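You operate a simulated robot arm through the tools that you are given. There is no shell and no other tool. Be economical: measure what you need, move in short steps, check, and stop when the job is done.

You run a simulated two-armed robot. Do the job below in one go: nothing can be reset, and whatever is moved stays where it is left.

TASK
Zero the black gauge, set it to 50 and test the trial belt.
Fine: hold it to work tab and knob; tab out and in; stand it on the black pad; white lever down, then up. Set down upright: black gauge.

The check looks at the end state, three seconds after you hand in, the way a careful person would. Anything else that was tipped, shoved, dropped, spilled or broken makes it a failure.

THE ROBOT
Two 7-joint arms with four-finger grippers on one trunk, on a base that drives. Base frame: it is fixed to the floor where the robot stands at the start and does not move with it; the origin is under the middle of the robot, x ahead of it, y to its left, z up; the surface under the hand at the start is at about z = 880. Units: mm, degrees, N and s.
The left shoulder is at the start at [40, 181, 1330], the right one opposite. With the tool pointing down near the work surface each hand reaches from about 220 to 820 mm from the robot's upright axis, wherever it stands, measured 20 degrees to its own side. Places, roughly: black pad [400, 300, 900]; black wax rod [800, -600, 1000]; blue tee handle [500, -800, 1000]; brass gauge knob [500, -300, 1100]; brass stand rod [800, -200, 1000]; green clamp lever [500, -1000, 1000]; orange knob [500, 200, 1000]; red clamp rod [800, -400, 1000]; sliding fence [600, -1200, 900]; small red lever [600, 600, 1200]; white clamp knob [800, -400, 1100]; white tab [500, -200, 1000]; white test lever [500, 400, 1300]; wooden crank [500, 500, 1100]. Payload 3.67 kg a hand.
The TCP of each hand is the grasp point between the finger pads, 28 mm short of the fingertips. In the tool frame z runs along the fingers and y along their closing line. The gripper opens to 112 mm. The gripper's body begins 73 mm behind the TCP.
Orientation is that of the tool frame in the base frame, as [roll, pitch, yaw] about the fixed x, y, z axes, in that order (R = Rz(yaw) Ry(pitch) Rx(roll)). With the fingers straight down and closing along the base's y, the tool's x points along the base's -x, its y along +y and its z along -z.

THE INTERFACE
- The arms move only by the tool arm_command. It takes "left_increments", "right_increments" or both (then of equal length, played together; a hand with none holds still); each is a list of rows, each a list of 7 numbers: the opening in per cent of the stroke, from 0 (shut) to 100 (fully open), then the shift along the tool's x, y, z in units of 400 mm (1.0 is 400 mm), then the turn, a rotation vector about the tool's x, y, z in units of 120 degrees (1.0 is 120 degrees). In form: [[fingers, dx, dy, dz, wx, wy, wz], ...]. A call has 1 to 10 rows; each row is the pose to reach, as a shift and turn from the pose commanded when the call began, along the tool's axes at that moment. A call with a number of a shift or a turn outside -1 to 1 is refused whole. A row lasts 0.2 s, in which the tool goes at most 50 mm and 8.6 degrees; a call with a longer step from one row to the next is refused whole, and so is a gripper value outside its range. A pose out of reach is approached as far as the arm can. The call stops where the force on the tool passes 40 N (or 10 N more than at its start, if that is more) or the arm is blocked; 0.2 s more then pass. Each finger halts on what it meets, pressing with about 41 N; the grip force reading is that of the motor and also rises with nothing between the fingers. The clock runs only during rows and for 0.2 s after the last one: add rows that repeat a pose to give the fingers time. It gives the time, the measured TCP pose, the force on the tool (base axes), the opening and the grip force at its end, in the units of the frame above (readings bear some noise), with the torque about the TCP (base axes, N m) and any sound that the robot's microphone picked up, and new pictures: "show" is both (left out), scene, wrist or none (wrist: the cameras of the hands that moved).
- Cameras (640 x 400 px; columns grow to the right, rows downward): "scene" is now at [118.7, 22.4, 1567.8]; the picture's right is [0.21, -0.98, -0.00], its down [-0.47, -0.10, -0.87] and it looks along [0.85, 0.18, -0.49] (base axes); focal length 214 px, centre (320, 200). "left" rides on the left gripper at [60, 18, -104] in its tool frame; the picture's right is [-0.29, 0.96, 0.00], its down [-0.80, -0.24, -0.55] and it looks along [-0.53, -0.16, 0.83] (tool axes); focal length 234 px, centre (320, 200). "right" rides on the right gripper at [60, -18, -104] in its tool frame; the picture's right is [0.29, 0.96, 0.00], its down [-0.80, 0.24, -0.55] and it looks along [-0.53, 0.16, 0.83] (tool axes); focal length 234 px, centre (320, 200).
- slide_trunk(by): slides the trunk up (or, below 0, down) by that many mm; the arms and the scene camera ride with it, the base frame stays. It gives what a move gives, with no picture.
- steer(legs): drives the robot by 1 to 6 legs, each [ahead, left, turn to the left] in mm, mm and degrees, along the robot's own axes; the way and the turn of a leg run together, so that a leg with both is an arc; at most 1500 mm and 180 degrees a leg. The arms and the cameras ride along, it lands a little off, and it stops where it bumps. It gives what a move gives, and a new picture of the scene camera.
- aim_head(pan, tilt): turns the head with the scene camera to pan (to the left, within 86 degrees either way) and tilt (down, from -29 to 69), counted from straight ahead of the robot. It gives what a move gives, and a new picture of the scene camera.
- measure_at(camera, pixels): for up to 12 pixels [column, row] of the newest picture of that camera ("zoom" is the newest enlarged one), the place [x, y, z] in the base frame of the surface seen there, good to about 2 mm, but the place of the scene camera against the robot may be out by one fixed shift of up to 12 mm in any direction. No time passes.
- enlarge(camera, box): a new picture of the part [left, top, right, bottom] of that camera's present view, enlarged. No time passes.
- hand_in(): hands the job in; it is judged then, once.

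Work in short steps. Measure before you move; look again where a grasp or a placing could have gone wrong, and mend it. You have 80 turns and 260 pictures in all, those below and enlarged ones among them. Open the grippers and draw the arms clear of the work before you hand the job in, unless the task says otherwise.

The tools are called as name(argument=value, ...) on one line, values as JSON. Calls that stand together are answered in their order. arm_command: Moves the arms, as the interface text tells. Its arguments: {"type":"object","properties":{"left_increments":{"type":"array"},"right_increments":{"type":"array"},"show":{"type":"string","enum":["both","scene","wrist","none"]}},"required":[]} The other tools are called the same way: slide_trunk (by) slides the trunk up or down; steer (legs) drives the base; aim_head (pan, tilt) turns the head that bears the scene camera; measure_at (camera, pixels) gives the place of the surface under pixels of a picture; enlarge (camera, box) takes an enlarged picture of a part of a camera's view; hand_in () hands the job in.

At the start:

```text
clock: 0.0
left_tcp_pos: [326.4, 129.4, 1504.6]
left_orientation: [-179.9, 0.0, -180.0]
left_contact_force: [-0.4, 0.1, -0.4]
left_ft_torque: [0.01, 0.04, 0.0]
left_grip_width: 112.2
left_grasp_force: 0.0
right_tcp_pos: [587.9, -362.2, 1000.4]
right_orientation: [-180.0, 0.0, -179.9]
right_contact_force: [0.8, 0.9, 0.2]
right_ft_torque: [0.0, 0.01, -0.01]
right_grip_width: 112.0
right_grasp_force: 0.1
trunk travel left (down, up): [-450.0, 64.0]
robot x, y, heading: [-0.5, -1.1, 0.1]
head pan, tilt: [12.2, 29.0]
```

scene: 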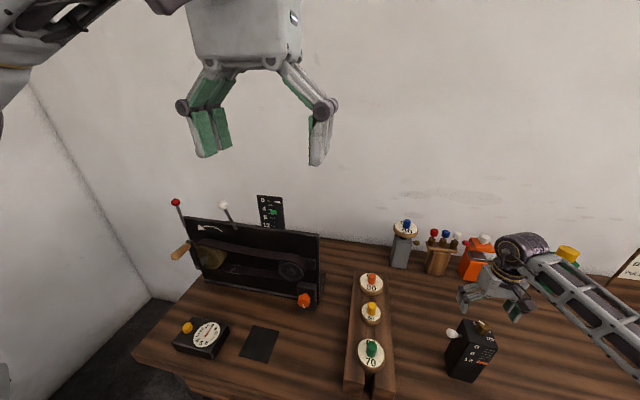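
right: 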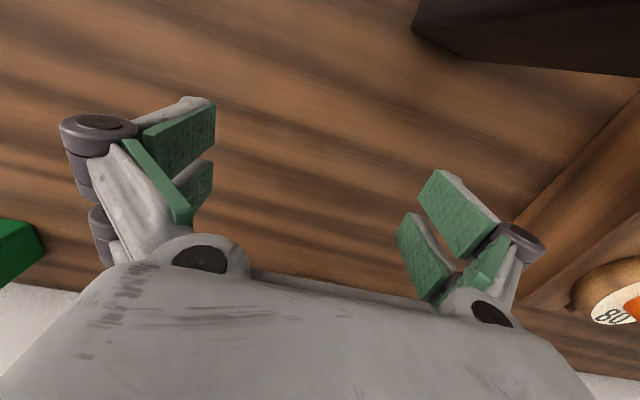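
left: 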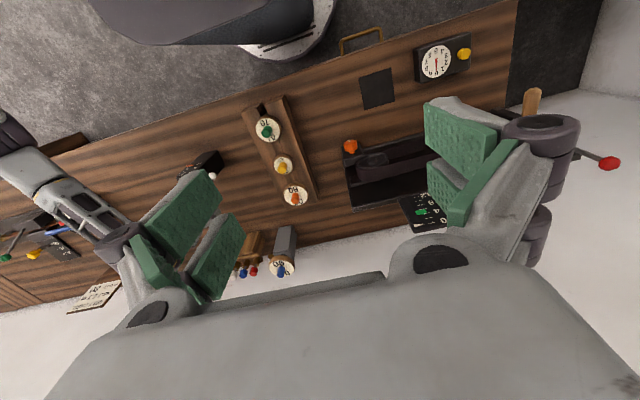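

The scene shows a black block with a white tab and brass knob near (470,350), the belt tester at (250,250), and the black pad at (260,343). I'll enlarge these to understand them.

enlarge(camera="scene", box=[420, 300, 540, 390])

enlarge(camera="scene", box=[150, 180, 340, 370])

enlarge(camera="scene", box=[340, 210, 500, 310])

```text
4.44 times, centred on (480, 345) of scene
```

zoom: 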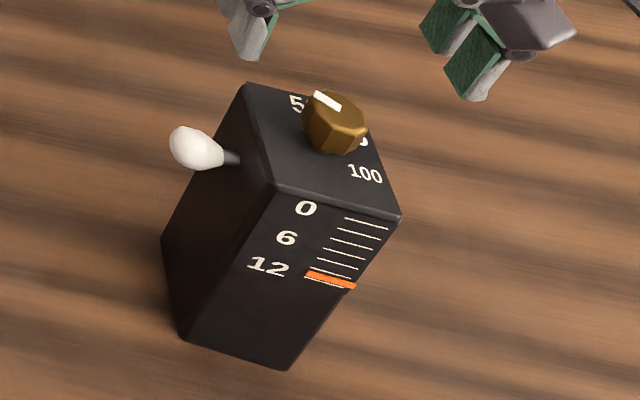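

```text
2.11 times, centred on (245, 275) of scene
```

zoom: 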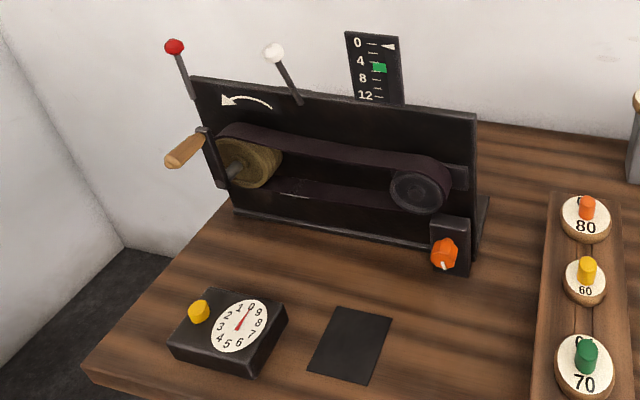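

```text
4.00 times, centred on (420, 260) of scene
```

zoom: 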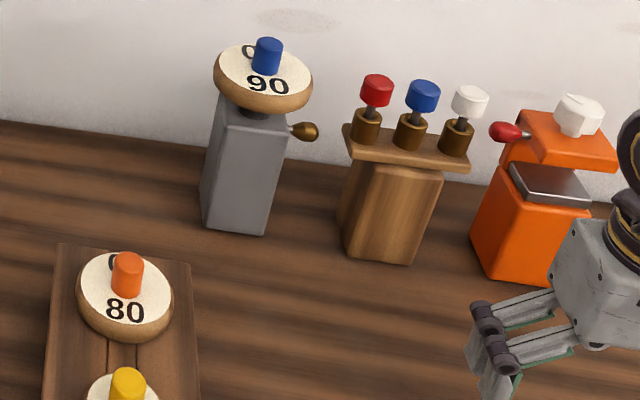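

I'll turn the head toward the gauge for a better view.

aim_head(pan=-22, tilt=50)

```text
clock: 1.0
left_tcp_pos: [326.8, 128.0, 1504.5]
left_orientation: [-180.0, 0.0, 179.9]
left_contact_force: [1.1, -0.2, -0.1]
left_ft_torque: [0.01, 0.02, 0.0]
left_grip_width: 112.2
left_grasp_force: 0.1
right_tcp_pos: [587.7, -362.3, 1000.9]
right_orientation: [-180.0, 0.0, 179.9]
right_contact_force: [-1.2, 0.5, 0.4]
right_ft_torque: [-0.02, 0.01, 0.01]
right_grip_width: 111.7
right_grasp_force: 0.0
trunk travel left (down, up): [-450.0, 64.0]
robot x, y, heading: [-0.4, -0.2, -0.2]
head pan, tilt: [-22.0, 50.0]
```

scene: 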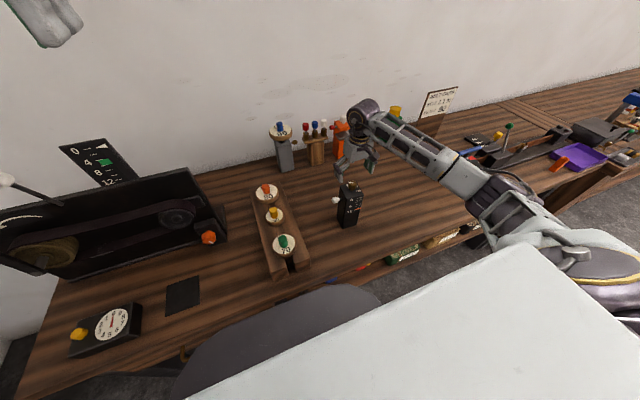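

A posted note shows at (438,103); I'll read it and get a close-up of the gauge.

enlarge(camera="scene", box=[414, 82, 462, 122])

enlarge(camera="scene", box=[300, 160, 396, 240])

```text
10.00 times, centred on (438, 102) of scene
```

zoom: 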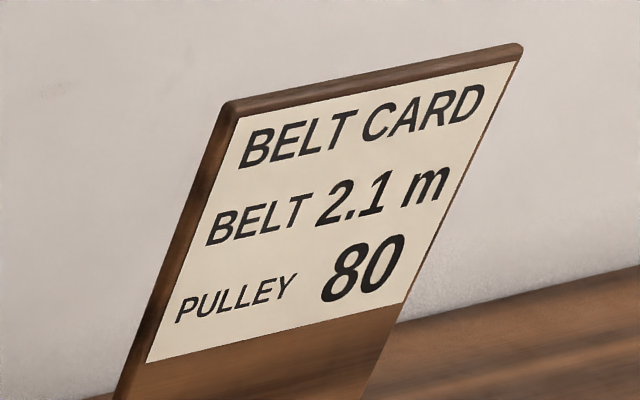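

```text
5.00 times, centred on (348, 200) of scene
```

zoom: 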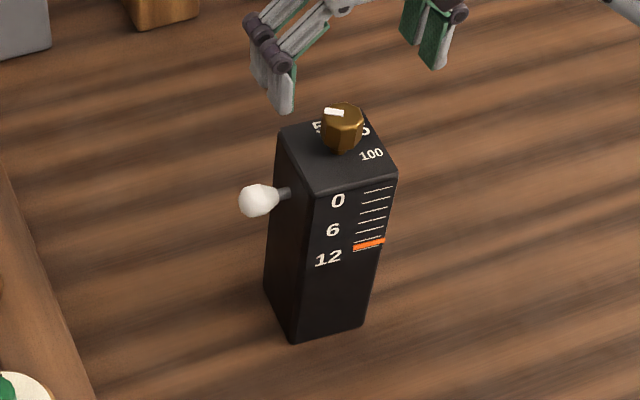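

Measuring the gauge's corners, knob and tab in the zoom.

measure_at(camera="zoom", pixels=[[284, 132], [314, 193], [396, 170], [360, 114], [342, 118], [334, 111], [250, 203], [284, 193], [294, 338], [366, 322], [268, 290], [343, 140]])

enlarge(camera="scene", box=[330, 172, 378, 202])

```text
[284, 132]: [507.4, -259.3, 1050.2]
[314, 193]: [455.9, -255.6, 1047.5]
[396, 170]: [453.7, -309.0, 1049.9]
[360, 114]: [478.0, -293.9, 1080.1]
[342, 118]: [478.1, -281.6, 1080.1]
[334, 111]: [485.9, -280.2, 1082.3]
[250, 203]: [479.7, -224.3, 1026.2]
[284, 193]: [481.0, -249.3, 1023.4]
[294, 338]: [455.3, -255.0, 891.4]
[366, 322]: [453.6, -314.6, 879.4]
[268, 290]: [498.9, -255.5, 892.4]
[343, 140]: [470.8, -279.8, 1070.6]
```

```text
13.33 times, centred on (354, 187) of scene
```

zoom: 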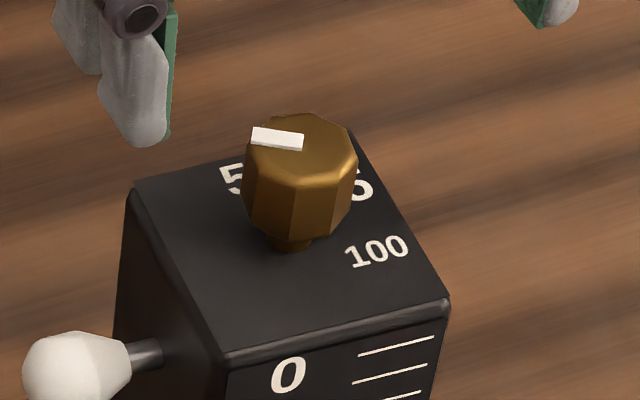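

The gauge stands at x≈455–508, y≈−255…−310, with its tab on the +y side and knob at (478,−282). I'll bring the right hand in front of it, tilted 45° forward, to hold it low across its ±y faces.

arm_command(right_increments=[[100, 0, 0, -0.12, 0, 0, 0], [100, 0, 0, -0.24, 0, 0, 0], [100, 0.06, 0.04, -0.34, 0, 0, 0], [100, 0.17, 0.08, -0.36, 0, 0, 0], [100, 0.28, 0.12, -0.36, 0, -0.07, 0], [100, 0.39, 0.16, -0.36, 0, -0.14, 0], [100, 0.47, 0.2, -0.34, 0, -0.21, 0], [100, 0.4975, 0.2, -0.26, 0, -0.28, 0], [100, 0.4975, 0.2, -0.18, 0, -0.335, 0], [100, 0.4975, 0.2, -0.1, 0, -0.375, 0]])

```text
clock: 3.2
left_tcp_pos: [325.5, 128.9, 1505.4]
left_orientation: [-179.9, 0.1, 179.9]
left_contact_force: [0.4, 1.1, 0.4]
left_ft_torque: [0.03, -0.02, 0.01]
left_grip_width: 112.1
left_grasp_force: 0.0
right_tcp_pos: [448.2, -291.4, 1021.3]
right_orientation: [179.9, 43.4, 179.8]
right_contact_force: [-0.9, 0.4, 0.3]
right_ft_torque: [0.02, 0.0, 0.0]
right_grip_width: 111.9
right_grasp_force: 0.0
right hand out of reach, approached as far as the arm can: row 7, 8, 9, 10
trunk travel left (down, up): [-450.0, 64.0]
robot x, y, heading: [0.6, 1.3, -0.2]
head pan, tilt: [-22.0, 50.0]
```

scene: 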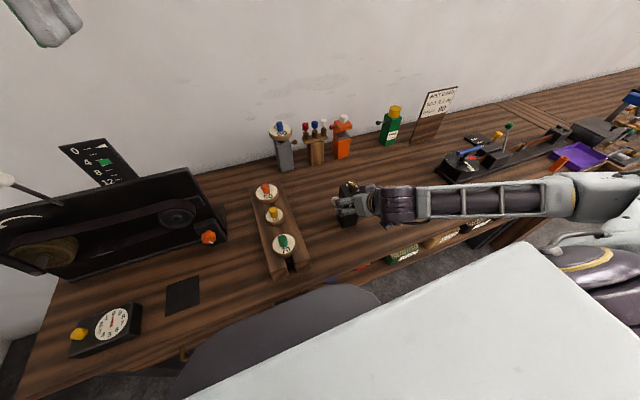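
right: 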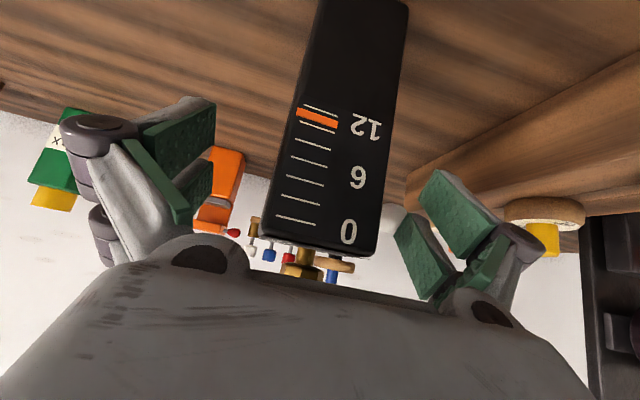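

The right hand reads (448,−291,1021): straddling the top of the gauge without contact, but the arm is too folded. I'll back the base 130 mm, then shift 80 mm right to give both arms room.

steer(legs=[[-130, 0, 0], [0, -80, 0]])

```text
clock: 5.2
left_tcp_pos: [194.9, 55.4, 1504.6]
left_orientation: [-179.7, -0.1, -179.9]
left_contact_force: [0.0, -0.2, 0.7]
left_ft_torque: [-0.05, -0.01, -0.02]
left_grip_width: 112.1
left_grasp_force: 0.1
right_tcp_pos: [318.8, -367.2, 1022.0]
right_orientation: [-179.8, 43.4, -179.7]
right_contact_force: [0.4, -0.4, 0.3]
right_ft_torque: [-0.06, 0.0, -0.04]
right_grip_width: 112.1
right_grasp_force: 0.0
trunk travel left (down, up): [-450.0, 64.0]
robot x, y, heading: [-129.7, -77.0, 0.1]
head pan, tilt: [-22.0, 50.0]
```

scene: 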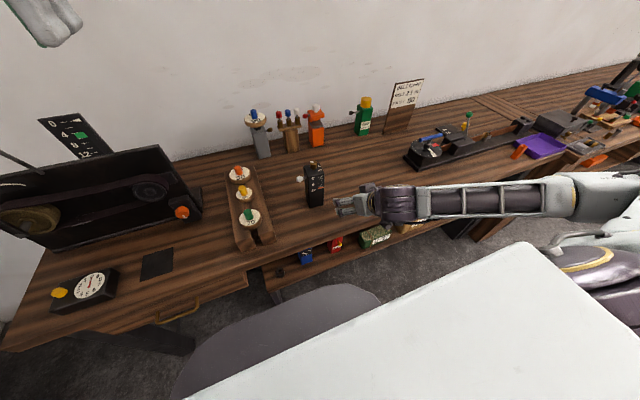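

Now I'll shift the hand to line up with the gauge and look with the wrist camera.

arm_command(right_increments=[[100, -0.045, 0.1, 0.042, 0, 0, 0], [100, -0.09, 0.2, 0.085, 0, 0, 0], [100, -0.09, 0.2075, 0.085, 0, 0, 0]], show="wrist")

```text
clock: 6.0
left_tcp_pos: [193.2, 46.8, 1506.1]
left_orientation: [179.9, 0.0, -179.8]
left_contact_force: [-0.9, -1.0, 0.0]
left_ft_torque: [0.08, 0.02, 0.01]
left_grip_width: 112.0
left_grasp_force: 0.0
right_tcp_pos: [366.6, -288.6, 1021.6]
right_orientation: [179.8, 43.4, -180.0]
right_contact_force: [-0.2, 0.0, 0.3]
right_ft_torque: [0.02, 0.0, 0.03]
right_grip_width: 111.7
right_grasp_force: 0.0
trunk travel left (down, up): [-450.0, 64.0]
robot x, y, heading: [-131.3, -79.5, 0.4]
head pan, tilt: [-22.0, 50.0]
```

right: 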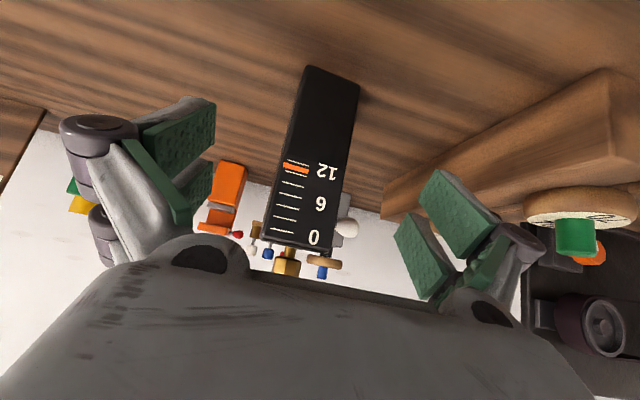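

Commanded equals measured pose. Measuring the gauge through the wrist camera.

measure_at(camera="right", pixels=[[312, 72], [354, 84], [270, 235], [324, 247], [286, 268], [347, 228], [290, 200], [286, 252], [341, 150], [300, 110]])

enlarge(camera="scene", box=[284, 150, 348, 190])

```text
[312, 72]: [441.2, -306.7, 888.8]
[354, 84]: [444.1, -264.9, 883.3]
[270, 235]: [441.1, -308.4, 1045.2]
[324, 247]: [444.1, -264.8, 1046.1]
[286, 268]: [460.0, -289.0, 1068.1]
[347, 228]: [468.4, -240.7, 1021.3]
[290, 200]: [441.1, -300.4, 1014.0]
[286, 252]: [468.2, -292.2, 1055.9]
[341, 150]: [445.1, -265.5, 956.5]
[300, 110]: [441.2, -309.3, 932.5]
```

```text
10.00 times, centred on (316, 170) of scene
```

zoom: 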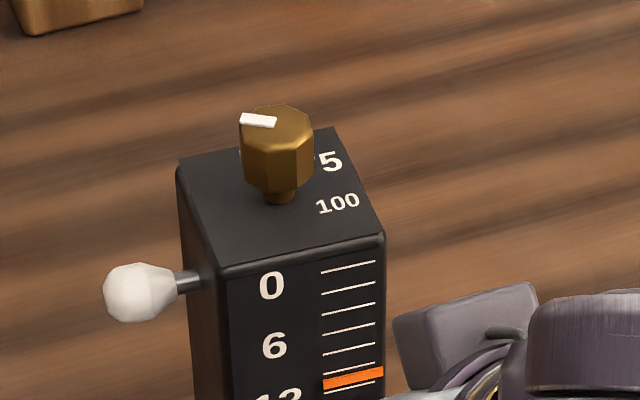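

The true gauge centre is about (469,−288), front face x≈442, turned about −4° (the scene camera is out by roughly (12,9,1)). I'll advance to the grip pose at (465,−288,955), below the tab.

arm_command(right_increments=[[100, -0.021, 0, 0.097, 0.012, 0, 0.012], [100, -0.042, 0, 0.194, 0.023, 0, 0.024], [100, -0.063, 0, 0.29, 0.023, 0, 0.024]])

```text
clock: 6.8
left_tcp_pos: [195.8, 49.6, 1505.4]
left_orientation: [-179.9, 0.0, -179.9]
left_contact_force: [0.7, -0.9, 1.0]
left_ft_torque: [-0.01, 0.02, -0.02]
left_grip_width: 111.8
left_grasp_force: 0.1
right_tcp_pos: [465.2, -283.4, 952.2]
right_orientation: [180.0, 43.3, 176.1]
right_contact_force: [0.2, -0.7, -0.3]
right_ft_torque: [0.07, -0.08, 0.0]
right_grip_width: 111.9
right_grasp_force: 0.2
trunk travel left (down, up): [-450.0, 64.0]
robot x, y, heading: [-134.1, -77.1, 0.1]
head pan, tilt: [-22.0, 50.0]
```

scene: 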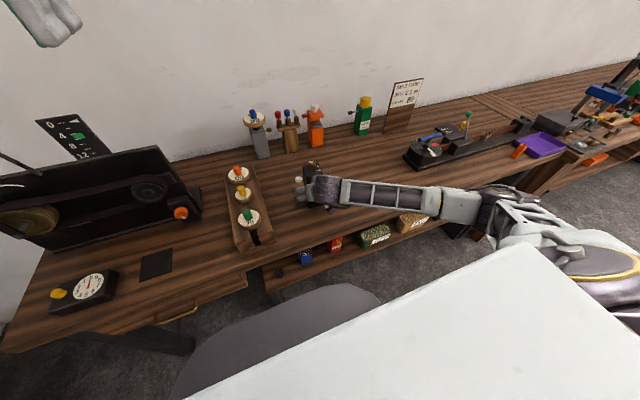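
right: 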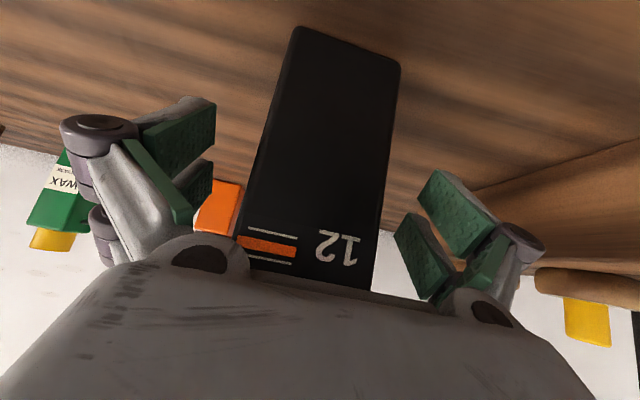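

Aligned; I shift 3 mm to −y and close on the gauge.

arm_command(right_increments=[[70, 0, -0.008, 0, 0, 0, 0], [50, 0, -0.008, 0, 0, 0, 0], [0, 0, -0.008, 0, 0, 0, 0], [0, 0, -0.008, 0, 0, 0, 0], [0, 0, -0.008, 0, 0, 0, 0]], show="wrist")

```text
clock: 8.0
left_tcp_pos: [193.3, 50.4, 1504.7]
left_orientation: [-179.9, 0.1, -179.9]
left_contact_force: [0.5, -0.3, 0.3]
left_ft_torque: [-0.01, 0.01, -0.01]
left_grip_width: 112.1
left_grasp_force: 0.0
right_tcp_pos: [464.8, -286.5, 955.1]
right_orientation: [-180.0, 43.6, 176.1]
right_contact_force: [-1.8, 0.6, 9.6]
right_ft_torque: [-0.17, -0.3, 0.01]
right_grip_width: 64.2
right_grasp_force: 40.9
trunk travel left (down, up): [-450.0, 64.0]
robot x, y, heading: [-130.1, -80.7, 0.1]
head pan, tilt: [-22.0, 50.0]
```

right: 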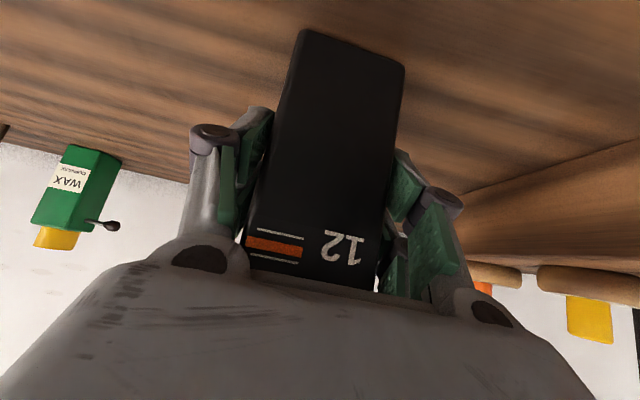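

Held: width 64, grip 41 N. Now the left hand goes to above/left of the tab, turning so it closes along x with its camera on the +y side.

arm_command(left_increments=[[100, -0.062, -0.05, 0.064, 0, 0, 0.07], [100, -0.124, -0.1, 0.128, 0, 0, 0.14], [100, -0.185, -0.15, 0.191, 0, 0, 0.21], [100, -0.247, -0.2, 0.255, 0, 0, 0.28], [100, -0.309, -0.25, 0.319, 0, 0, 0.35], [100, -0.37, -0.3, 0.383, 0, 0, 0.42], [100, -0.432, -0.35, 0.446, 0, 0, 0.49], [100, -0.494, -0.4, 0.51, 0, 0, 0.56], [100, -0.556, -0.45, 0.574, 0, 0, 0.63], [100, -0.6175, -0.5, 0.6375, 0, 0, 0.7]])

```text
clock: 10.2
left_tcp_pos: [382.5, -113.0, 1300.9]
left_orientation: [179.8, 0.1, 112.9]
left_contact_force: [-0.2, -0.7, 0.3]
left_ft_torque: [-0.05, 0.0, 0.02]
left_grip_width: 111.9
left_grasp_force: 0.1
left hand out of reach, approached as far as the arm can: row 8, 9, 10
right_tcp_pos: [462.9, -286.3, 955.5]
right_orientation: [179.9, 43.6, 176.3]
right_contact_force: [-2.5, -0.7, 18.1]
right_ft_torque: [0.05, -0.68, 0.31]
right_grip_width: 63.6
right_grasp_force: 40.7
trunk travel left (down, up): [-450.0, 64.0]
robot x, y, heading: [-131.6, -79.4, 0.1]
head pan, tilt: [-22.0, 50.0]
```

scene: 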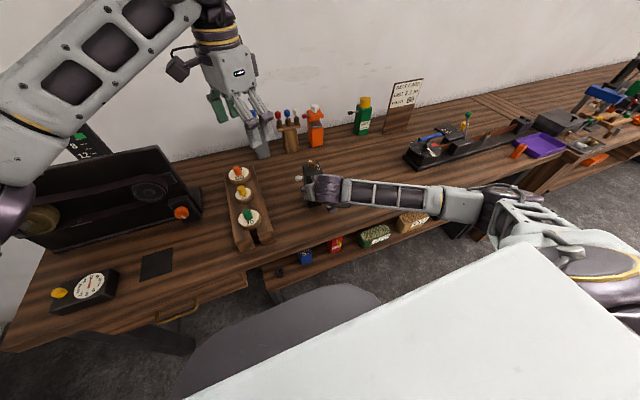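
left: 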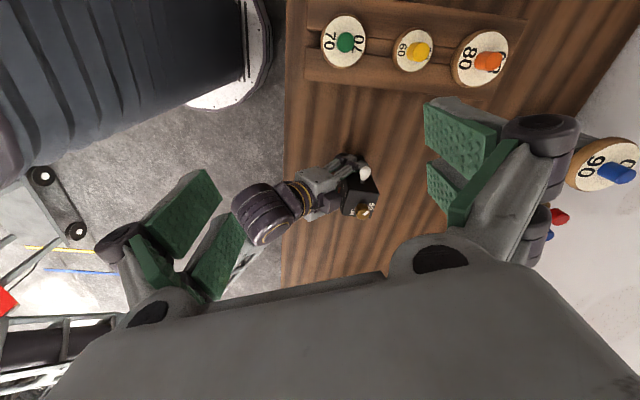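

The left wrist is too high (tool-down at 1300 puts it above the shoulder). I'll go lower while finishing the turn.

arm_command(left_increments=[[100, -0.035, 0.025, 0.1, 0, 0, 0.0525], [100, -0.07, 0.05, 0.2, 0, 0, 0.105], [100, -0.105, 0.075, 0.3, 0, 0, 0.158], [100, -0.142, 0.098, 0.375, 0, 0, 0.21]])

```text
clock: 11.2
left_tcp_pos: [335.2, -127.5, 1245.1]
left_orientation: [170.2, 4.1, 102.4]
left_contact_force: [0.1, -1.2, 1.0]
left_ft_torque: [0.06, -0.02, -0.01]
left_grip_width: 111.7
left_grasp_force: 0.0
left hand out of reach, approached as far as the arm can: row 1, 2, 3, 4
right_tcp_pos: [462.9, -287.2, 954.8]
right_orientation: [179.9, 43.6, 176.2]
right_contact_force: [2.1, 2.7, 15.6]
right_ft_torque: [-0.35, -1.24, 0.34]
right_grip_width: 62.5
right_grasp_force: 41.0
trunk travel left (down, up): [-450.0, 64.0]
robot x, y, heading: [-134.2, -75.0, -0.2]
head pan, tilt: [-22.0, 50.0]
```

scene: 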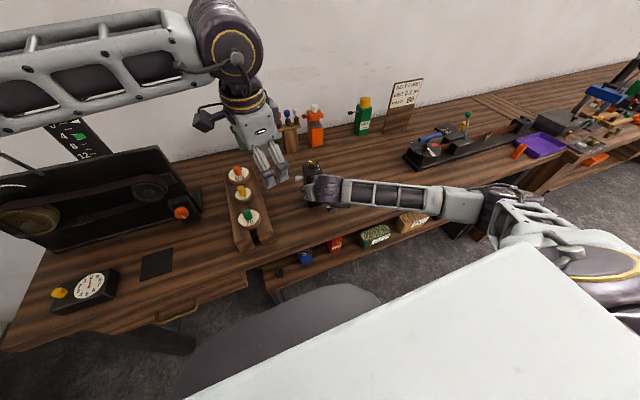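
left: 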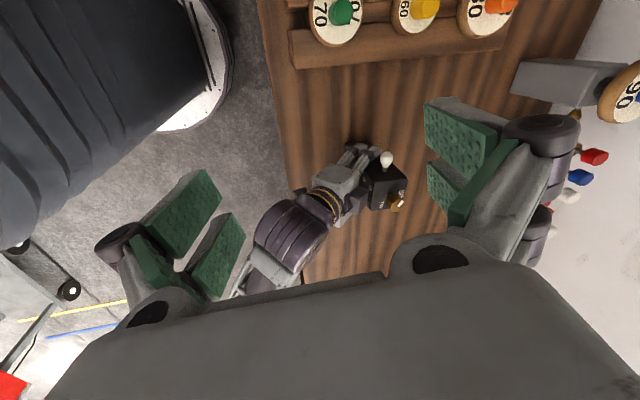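

The left arm struggles that far right (elbow out). I'll lift the held gauge off the table and bring it toward the centre, with the left hand withdrawing to the left.

arm_command(left_increments=[[100, 0.09, 0.02, -0.03, 0.02, 0.01, 0], [100, 0.18, 0.04, -0.06, 0.04, 0.02, 0], [100, 0.27, 0.06, -0.08, 0.06, 0.03, 0], [100, 0.365, 0.08, -0.1, 0.083, 0.034, 0], [100, 0.365, 0.08, -0.1, 0.083, 0.034, 0]], right_increments=[[0, -0.035, 0, -0.036, 0, 0, 0], [0, -0.08, 0, -0.085, 0, 0, 0], [0, -0.12, 0, -0.13, 0, 0, 0], [0, -0.15, 0, -0.16, 0, 0, 0], [0, -0.1725, 0, -0.181, 0, 0, 0]])

```text
clock: 12.4
left_tcp_pos: [278.8, -3.3, 1282.4]
left_orientation: [-179.5, 0.2, 102.9]
left_contact_force: [0.0, 0.3, -0.1]
left_ft_torque: [0.0, -0.05, 0.01]
left_grip_width: 112.0
left_grasp_force: 0.0
left hand out of reach, approached as far as the arm can: row 1, 2, 3, 4, 5
right_tcp_pos: [463.7, -287.1, 1055.3]
right_orientation: [-179.9, 43.5, 176.2]
right_contact_force: [-0.9, 0.4, -5.5]
right_ft_torque: [-0.02, 0.07, 0.0]
right_grip_width: 62.7
right_grasp_force: 41.1
trunk travel left (down, up): [-450.0, 64.0]
robot x, y, heading: [-129.8, -79.9, 0.2]
head pan, tilt: [-22.0, 50.0]
```

scene: 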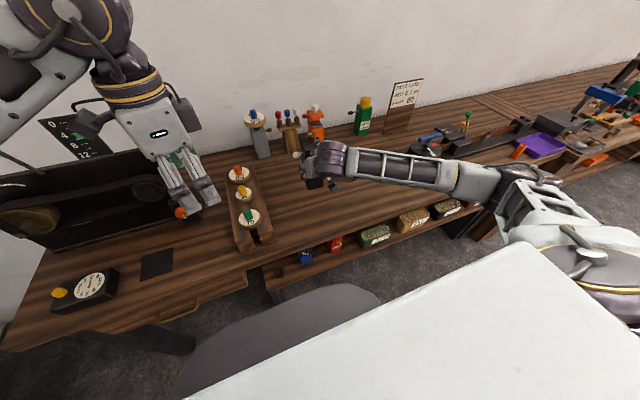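
right: 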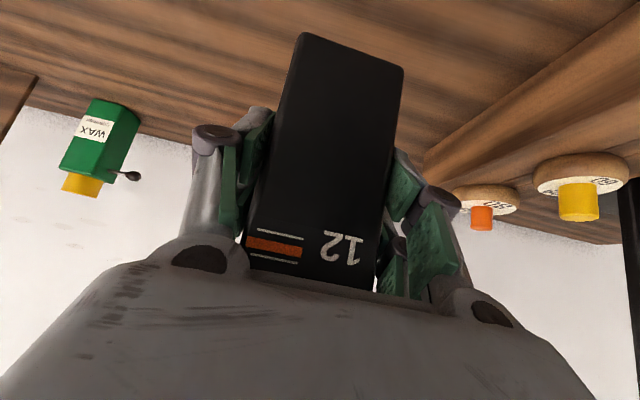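
left: 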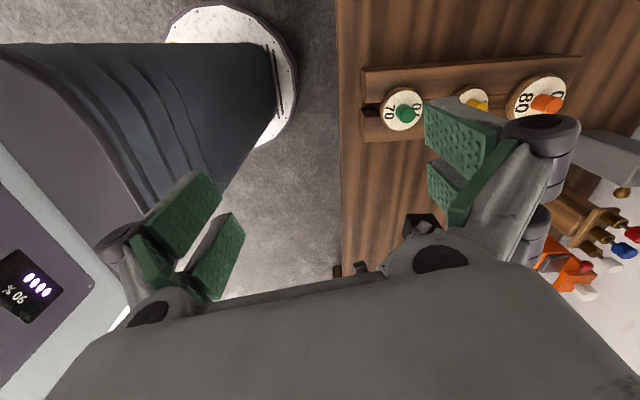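

The gauge is lifted (≈0.55 kg). I'll bring the left hand forward and down into a comfortable region first.

arm_command(left_increments=[[100, -0.007, 0.081, 0.075, 0, 0, 0], [100, -0.014, 0.162, 0.15, 0, 0, 0], [100, -0.021, 0.243, 0.225, 0, 0, 0.03], [100, -0.028, 0.324, 0.3, 0, 0, 0.06], [100, -0.035, 0.405, 0.375, 0, 0, 0.1]], show="scene")

```text
clock: 13.6
left_tcp_pos: [303.0, -22.2, 1133.5]
left_orientation: [173.2, -2.2, 103.2]
left_contact_force: [-1.1, 0.1, -5.3]
left_ft_torque: [0.02, -0.12, -0.04]
left_grip_width: 111.4
left_grasp_force: 0.0
left hand out of reach, approached as far as the arm can: row 1, 2, 3, 4, 5
right_tcp_pos: [464.5, -290.2, 1053.8]
right_orientation: [179.9, 43.4, 176.0]
right_contact_force: [-0.3, -0.7, -5.2]
right_ft_torque: [0.01, 0.07, 0.03]
right_grip_width: 62.0
right_grasp_force: 41.0
trunk travel left (down, up): [-450.0, 64.0]
robot x, y, heading: [-129.3, -78.0, 0.1]
head pan, tilt: [-22.0, 50.0]
```

scene: 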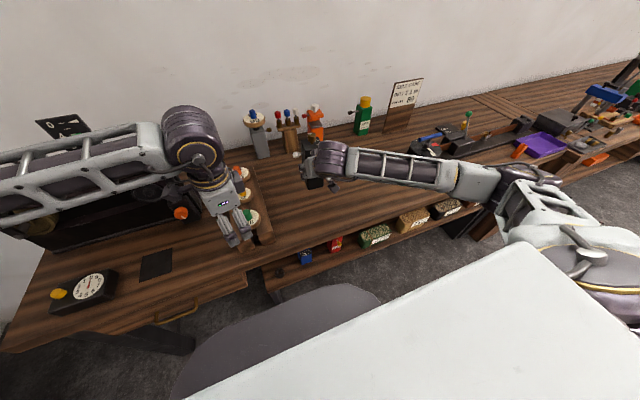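

The left wrist is at a joint limit with this yaw. I'll turn back toward yaw 180 and see how reach recovers.

arm_command(left_increments=[[100, -0.002, 0.034, -0.004, 0.004, 0, -0.066], [100, -0.004, 0.069, -0.008, 0.008, 0, -0.13], [100, -0.006, 0.103, -0.012, 0.012, 0, -0.195], [100, -0.008, 0.138, -0.016, 0.016, 0, -0.26], [100, -0.01, 0.172, -0.02, 0.02, 0, -0.325], [100, -0.012, 0.206, -0.024, 0.024, 0, -0.39], [100, -0.014, 0.24, -0.028, 0.028, 0, -0.455], [100, -0.016, 0.275, -0.032, 0.032, 0, -0.52], [100, -0.018, 0.31, -0.036, 0.036, 0, -0.585], [100, -0.02, 0.345, -0.04, 0.04, 0, -0.65]], show="scene")

```text
clock: 15.8
left_tcp_pos: [443.9, -0.3, 1167.5]
left_orientation: [179.7, 3.3, -178.9]
left_contact_force: [-1.3, 0.0, -0.6]
left_ft_torque: [0.02, 0.0, 0.02]
left_grip_width: 111.9
left_grasp_force: 0.0
right_tcp_pos: [464.7, -289.4, 1053.5]
right_orientation: [-180.0, 43.3, 176.0]
right_contact_force: [0.8, 0.0, -5.2]
right_ft_torque: [-0.02, 0.09, -0.05]
right_grip_width: 61.7
right_grasp_force: 41.2
trunk travel left (down, up): [-450.0, 64.0]
robot x, y, heading: [-131.6, -81.1, 0.1]
head pan, tilt: [-22.0, 50.0]
```

scene: 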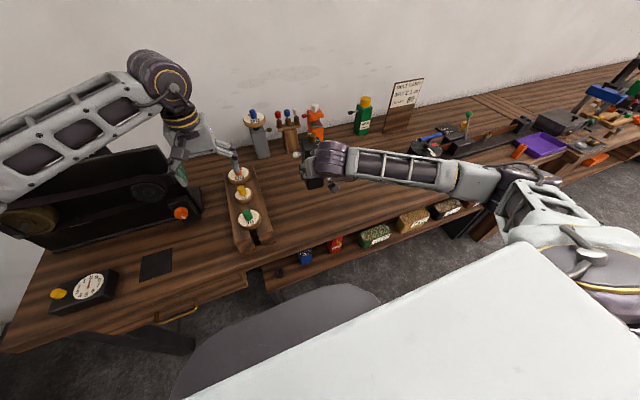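

Left reaches well at yaw 180 but not near 90. So I'll turn the held gauge 45° to the left (tab toward front-left) and bring it to about (480,−150), where the left hand at yaw ≈135 can grip the tab.

arm_command(left_increments=[[100, 0, 0.03, -0.01, 0, 0, 0.06], [100, 0, 0.06, -0.02, 0, 0, 0.12], [100, 0, 0.09, -0.03, 0, 0, 0.18], [100, 0, 0.12, -0.04, 0, 0, 0.24], [100, 0, 0.125, -0.05, 0, 0, 0.3], [100, 0, 0.125, -0.05, 0, 0, 0.36]], right_increments=[[0, -0.002, 0.059, 0.002, -0.043, 0, -0.045], [0, -0.003, 0.117, 0.003, -0.086, 0, -0.09], [0, -0.005, 0.176, 0.005, -0.129, 0, -0.136], [0, -0.007, 0.235, 0.007, -0.173, 0, -0.181], [0, -0.008, 0.293, 0.008, -0.216, 0, -0.227], [0, -0.01, 0.352, 0.01, -0.259, 0, -0.272]])

```text
clock: 17.2
left_tcp_pos: [440.2, 50.2, 1186.9]
left_orientation: [177.6, 2.2, 137.7]
left_contact_force: [0.0, 0.1, 0.3]
left_ft_torque: [0.0, 0.02, 0.03]
left_grip_width: 111.9
left_grasp_force: 0.1
right_tcp_pos: [481.1, -148.9, 1054.1]
right_orientation: [179.9, 43.8, -138.7]
right_contact_force: [0.1, -0.1, 0.7]
right_ft_torque: [-0.03, 0.0, -0.01]
right_grip_width: 63.4
right_grasp_force: 0.0
trunk travel left (down, up): [-450.0, 64.0]
robot x, y, heading: [-129.3, -77.7, -0.1]
head pan, tilt: [-22.0, 50.0]
```

scene: 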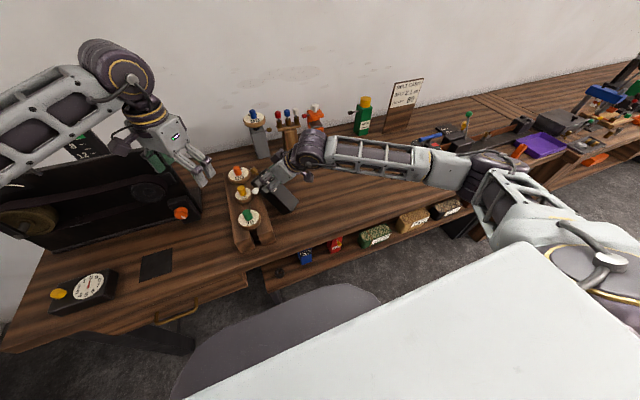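
right: 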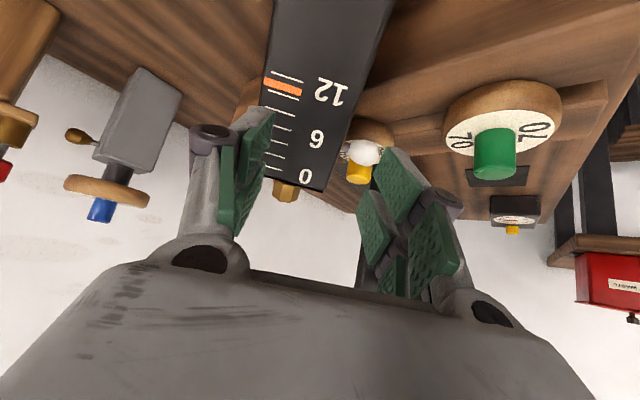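
left: 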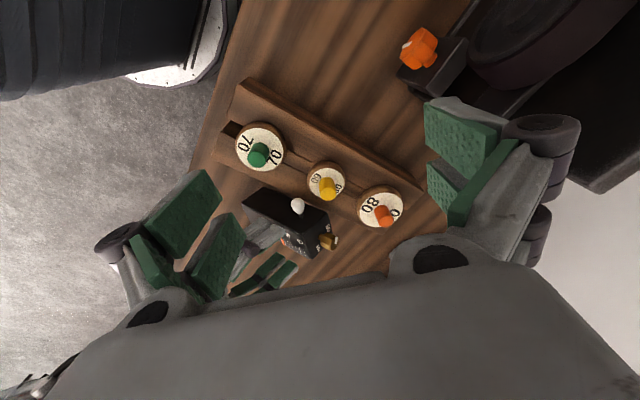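

Grip force reads 0 and the gauge looks dropped/leaning near (280,190). Looking closely before moving anything.

enlarge(camera="scene", box=[220, 140, 332, 224])

enlarge(camera="left", box=[200, 100, 440, 300])

```text
4.76 times, centred on (276, 182) of scene
```

zoom: 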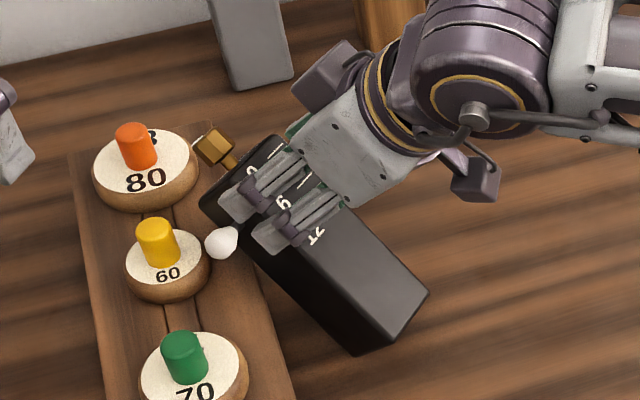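

```text
2.00 times, centred on (320, 200) of left
```

zoom: 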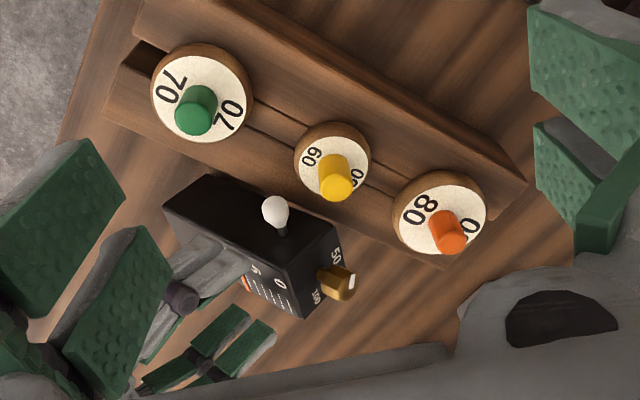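

Measuring the fallen gauge from the left camera.

measure_at(camera="zoom", pixels=[[168, 210], [205, 178], [335, 230], [298, 315], [286, 270], [275, 210], [350, 285], [250, 215], [200, 260], [182, 295], [220, 330], [265, 250]])

measure_at(camera="right", pixels=[[266, 180], [324, 185], [285, 192], [260, 100], [350, 110], [300, 30], [250, 160], [370, 200], [366, 150], [340, 20]])

```text
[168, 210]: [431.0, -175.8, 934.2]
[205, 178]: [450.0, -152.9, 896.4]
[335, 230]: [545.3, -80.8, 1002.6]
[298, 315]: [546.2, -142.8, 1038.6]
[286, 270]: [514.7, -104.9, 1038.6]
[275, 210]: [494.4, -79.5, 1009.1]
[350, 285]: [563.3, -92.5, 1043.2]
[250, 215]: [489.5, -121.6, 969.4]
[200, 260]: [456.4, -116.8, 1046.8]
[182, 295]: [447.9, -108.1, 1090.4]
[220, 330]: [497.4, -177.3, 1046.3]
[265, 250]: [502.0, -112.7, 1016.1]
```

```text
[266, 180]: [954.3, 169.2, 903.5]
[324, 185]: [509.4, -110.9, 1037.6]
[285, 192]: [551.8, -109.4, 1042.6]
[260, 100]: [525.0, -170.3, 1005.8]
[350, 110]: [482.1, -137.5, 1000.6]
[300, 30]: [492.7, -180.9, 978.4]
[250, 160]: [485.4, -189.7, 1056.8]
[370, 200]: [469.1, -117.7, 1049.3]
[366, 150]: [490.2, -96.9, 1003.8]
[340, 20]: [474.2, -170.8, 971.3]
```

The gauge leans ~45° forward, lowest edge z≈894, apparently pivoted in the fingers. I'll hold the right hand still with the fingers commanded shut and look again.

arm_command(right_increments=[[0, 0, 0, 0, 0, 0, 0]], show="both")

enlarge(camera="scene", box=[220, 140, 332, 224])

```text
clock: 17.6
left_tcp_pos: [440.2, 50.1, 1186.4]
left_orientation: [177.5, 2.3, 137.7]
left_contact_force: [-0.6, -0.5, -0.7]
left_ft_torque: [0.03, 0.0, -0.01]
left_grip_width: 112.2
left_grasp_force: 0.1
right_tcp_pos: [479.5, -148.0, 1053.6]
right_orientation: [179.8, 43.5, -138.9]
right_contact_force: [1.1, 0.4, 0.1]
right_ft_torque: [0.0, 0.02, -0.01]
right_grip_width: 0.0
right_grasp_force: 35.0
trunk travel left (down, up): [-450.0, 64.0]
robot x, y, heading: [-129.8, -79.0, 0.0]
head pan, tilt: [-22.0, 50.0]
```

scene: 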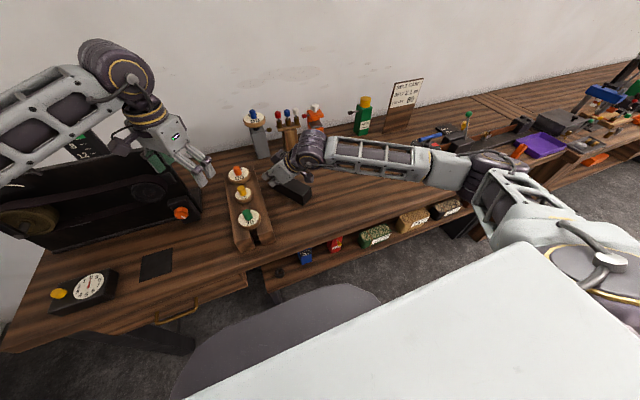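
right: 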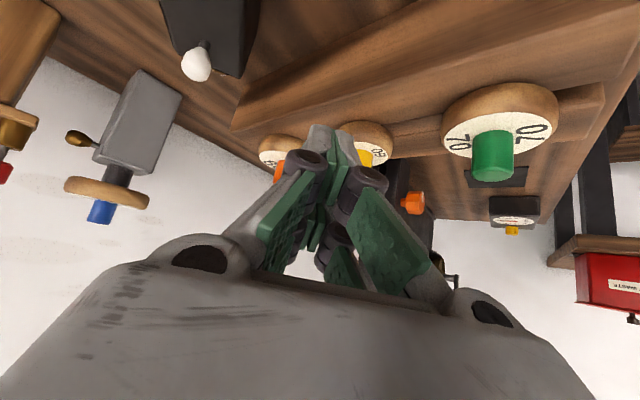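

```text
4.76 times, centred on (276, 182) of scene
```

zoom: 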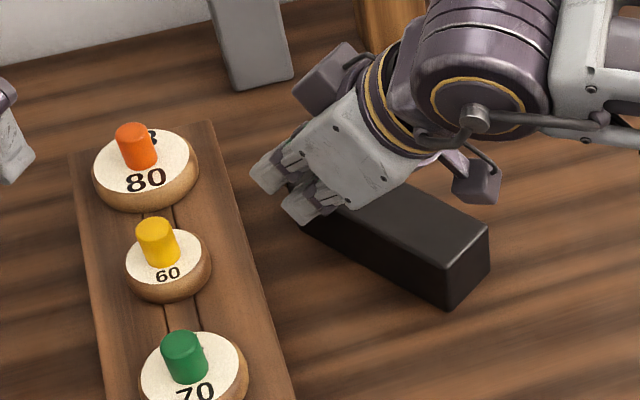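

The gauge slipped out and lies on the table beside the rack; nothing else looks disturbed. I'll raise the right hand clear and look at how it lies.

arm_command(right_increments=[[0, -0.06, 0, -0.1, 0, 0, 0], [50, -0.12, 0, -0.2, 0, 0, 0], [100, -0.18, 0, -0.3, 0, 0, 0], [100, -0.2, 0, -0.38, 0, 0, 0]], show="both")

enlarge(camera="scene", box=[220, 140, 332, 224])

```text
clock: 18.6
left_tcp_pos: [438.9, 48.4, 1188.4]
left_orientation: [177.5, 2.3, 137.8]
left_contact_force: [-1.2, 0.8, -0.1]
left_ft_torque: [-0.01, -0.02, 0.0]
left_grip_width: 111.8
left_grasp_force: 0.0
right_tcp_pos: [448.8, -181.5, 1222.4]
right_orientation: [179.9, 43.5, -138.9]
right_contact_force: [0.3, -0.8, 0.0]
right_ft_torque: [0.01, 0.02, 0.01]
right_grip_width: 98.4
right_grasp_force: 0.0
trunk travel left (down, up): [-450.0, 64.0]
robot x, y, heading: [-130.2, -80.8, 0.1]
head pan, tilt: [-22.0, 50.0]
```

scene: 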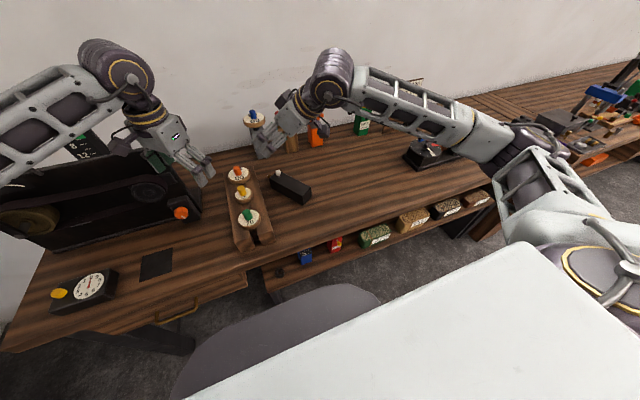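
right: 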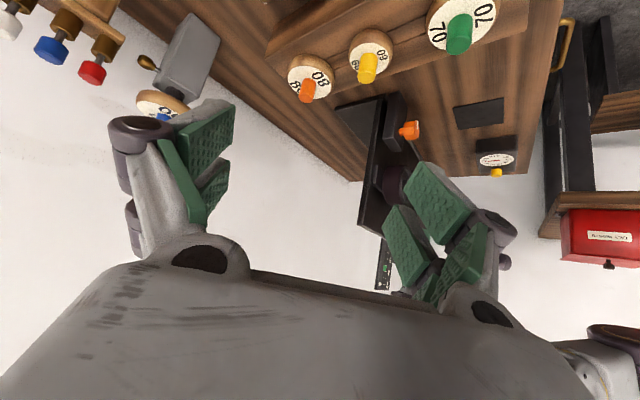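

```text
4.76 times, centred on (276, 182) of scene
```

zoom: 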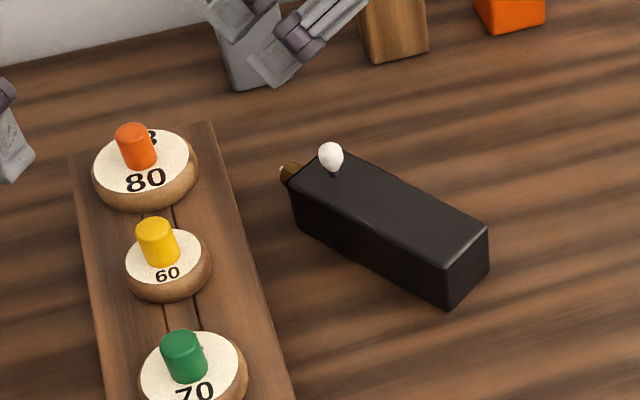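

Gauge lies tab-up, knob end toward the rack. Measuring its outline.

measure_at(camera="zoom", pixels=[[294, 188], [345, 153], [486, 234], [436, 266], [446, 304], [298, 225], [331, 155], [288, 172], [390, 210], [160, 240], [205, 130], [480, 272]])

```text
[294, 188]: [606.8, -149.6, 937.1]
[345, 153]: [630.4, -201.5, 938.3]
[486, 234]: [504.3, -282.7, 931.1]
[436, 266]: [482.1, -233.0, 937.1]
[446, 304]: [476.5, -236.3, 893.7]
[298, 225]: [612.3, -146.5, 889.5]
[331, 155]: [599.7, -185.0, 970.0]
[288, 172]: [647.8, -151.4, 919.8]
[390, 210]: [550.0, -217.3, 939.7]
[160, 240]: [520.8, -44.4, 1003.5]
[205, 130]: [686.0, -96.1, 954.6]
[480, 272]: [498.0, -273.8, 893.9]
```

Corrected pose: gauge centre ≈(544,−226), axis 33.6° toward +x+y, tab up at ≈(588,−194,968). I'll do the tab while it lies: right hand holds the body near the bottom end, left lifts the tab. First I drive 80 mm ahead for reach (both hands are high and clear).

steer(legs=[[80, 0, 0]])

aim_head(pan=-10, tilt=50)

```text
clock: 19.6
left_tcp_pos: [517.0, 48.4, 1189.8]
left_orientation: [177.4, 2.4, 137.7]
left_contact_force: [-0.8, -0.1, -0.3]
left_ft_torque: [0.0, -0.01, 0.02]
left_grip_width: 111.8
left_grasp_force: 0.0
right_tcp_pos: [526.0, -182.2, 1221.1]
right_orientation: [179.9, 43.5, -139.0]
right_contact_force: [0.1, 0.1, -0.4]
right_ft_torque: [-0.02, -0.03, -0.04]
right_grip_width: 112.1
right_grasp_force: 0.1
trunk travel left (down, up): [-450.0, 64.0]
robot x, y, heading: [-52.5, -78.7, -0.2]
head pan, tilt: [-22.0, 50.0]
```

scene: 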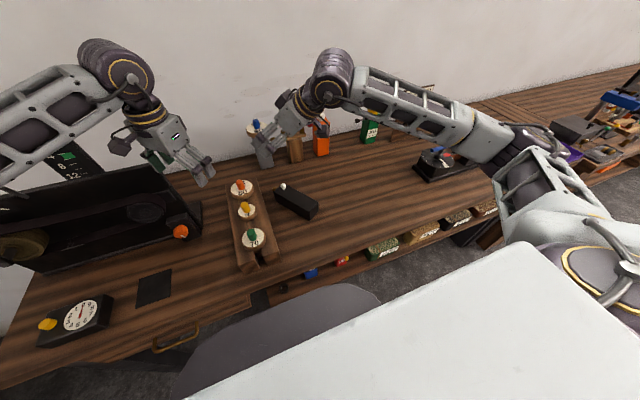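

```text
clock: 20.4
left_tcp_pos: [521.7, 47.5, 1186.6]
left_orientation: [177.6, 2.2, 137.7]
left_contact_force: [0.9, 0.2, -0.3]
left_ft_torque: [-0.01, 0.04, -0.03]
left_grip_width: 112.3
left_grasp_force: 0.0
right_tcp_pos: [528.9, -183.4, 1219.8]
right_orientation: [179.7, 43.3, -139.1]
right_contact_force: [0.6, -0.2, 0.0]
right_ft_torque: [0.01, 0.05, 0.02]
right_grip_width: 112.2
right_grasp_force: 0.1
trunk travel left (down, up): [-450.0, 64.0]
robot x, y, heading: [-51.3, -77.6, -0.0]
head pan, tilt: [-10.0, 50.0]
```

scene: 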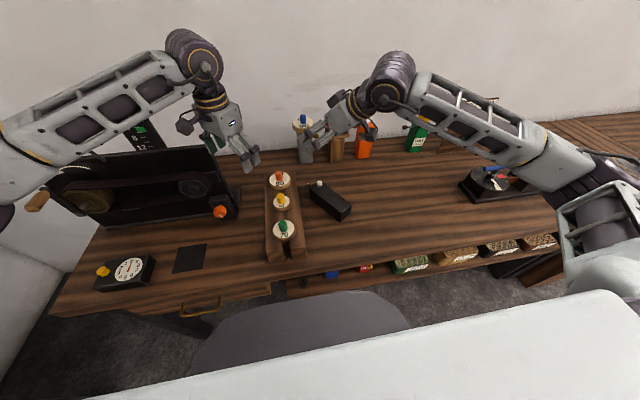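

Now I bring the right hand to hover over the gauge's lower half, leaning 30° and aligned with its axis.

arm_command(right_increments=[[100, 0.08, -0.02, 0.05, 0.008, 0.022, 0.009], [100, 0.16, -0.04, 0.1, 0.017, 0.045, 0.018], [100, 0.24, -0.06, 0.15, 0.025, 0.067, 0.027], [100, 0.32, -0.08, 0.2, 0.034, 0.09, 0.036], [100, 0.393, -0.0985, 0.248, 0.042, 0.112, 0.045]], show="wrist")

```text
clock: 21.6
left_tcp_pos: [518.3, 47.7, 1187.2]
left_orientation: [177.6, 2.2, 137.8]
left_contact_force: [0.5, -0.2, 0.4]
left_ft_torque: [-0.02, 0.02, 0.01]
left_grip_width: 111.9
left_grasp_force: 0.0
right_tcp_pos: [519.4, -241.0, 1038.8]
right_orientation: [-179.1, 30.0, -145.9]
right_contact_force: [0.0, 0.1, 0.5]
right_ft_torque: [-0.01, 0.04, -0.01]
right_grip_width: 111.8
right_grasp_force: 0.1
trunk travel left (down, up): [-450.0, 64.0]
robot x, y, heading: [-51.4, -83.4, -0.1]
head pan, tilt: [-10.0, 50.0]
```

right: 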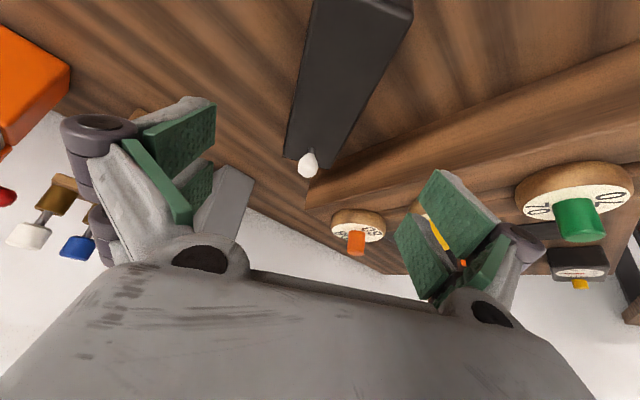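

measure_at(camera="right", pixels=[[286, 150], [331, 165], [318, 3], [408, 10], [307, 170], [355, 60], [390, 62], [372, 100], [302, 60], [340, 170], [480, 60]])

enlarge(camera="right", box=[240, 0, 440, 200])

```text
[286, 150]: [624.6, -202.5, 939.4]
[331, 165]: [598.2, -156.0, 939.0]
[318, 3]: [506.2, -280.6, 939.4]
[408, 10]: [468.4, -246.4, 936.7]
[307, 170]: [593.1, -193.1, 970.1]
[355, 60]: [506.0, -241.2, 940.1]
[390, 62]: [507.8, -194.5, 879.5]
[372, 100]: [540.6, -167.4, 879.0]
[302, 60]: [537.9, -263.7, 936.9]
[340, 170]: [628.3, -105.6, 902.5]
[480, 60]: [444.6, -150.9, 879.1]
```

```text
2.00 times, centred on (340, 100) of right
```

zoom: 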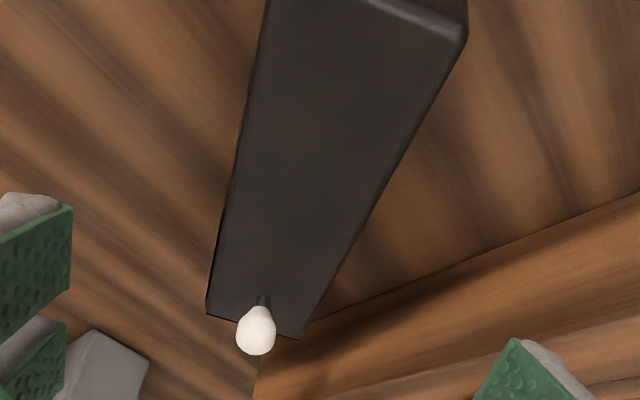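

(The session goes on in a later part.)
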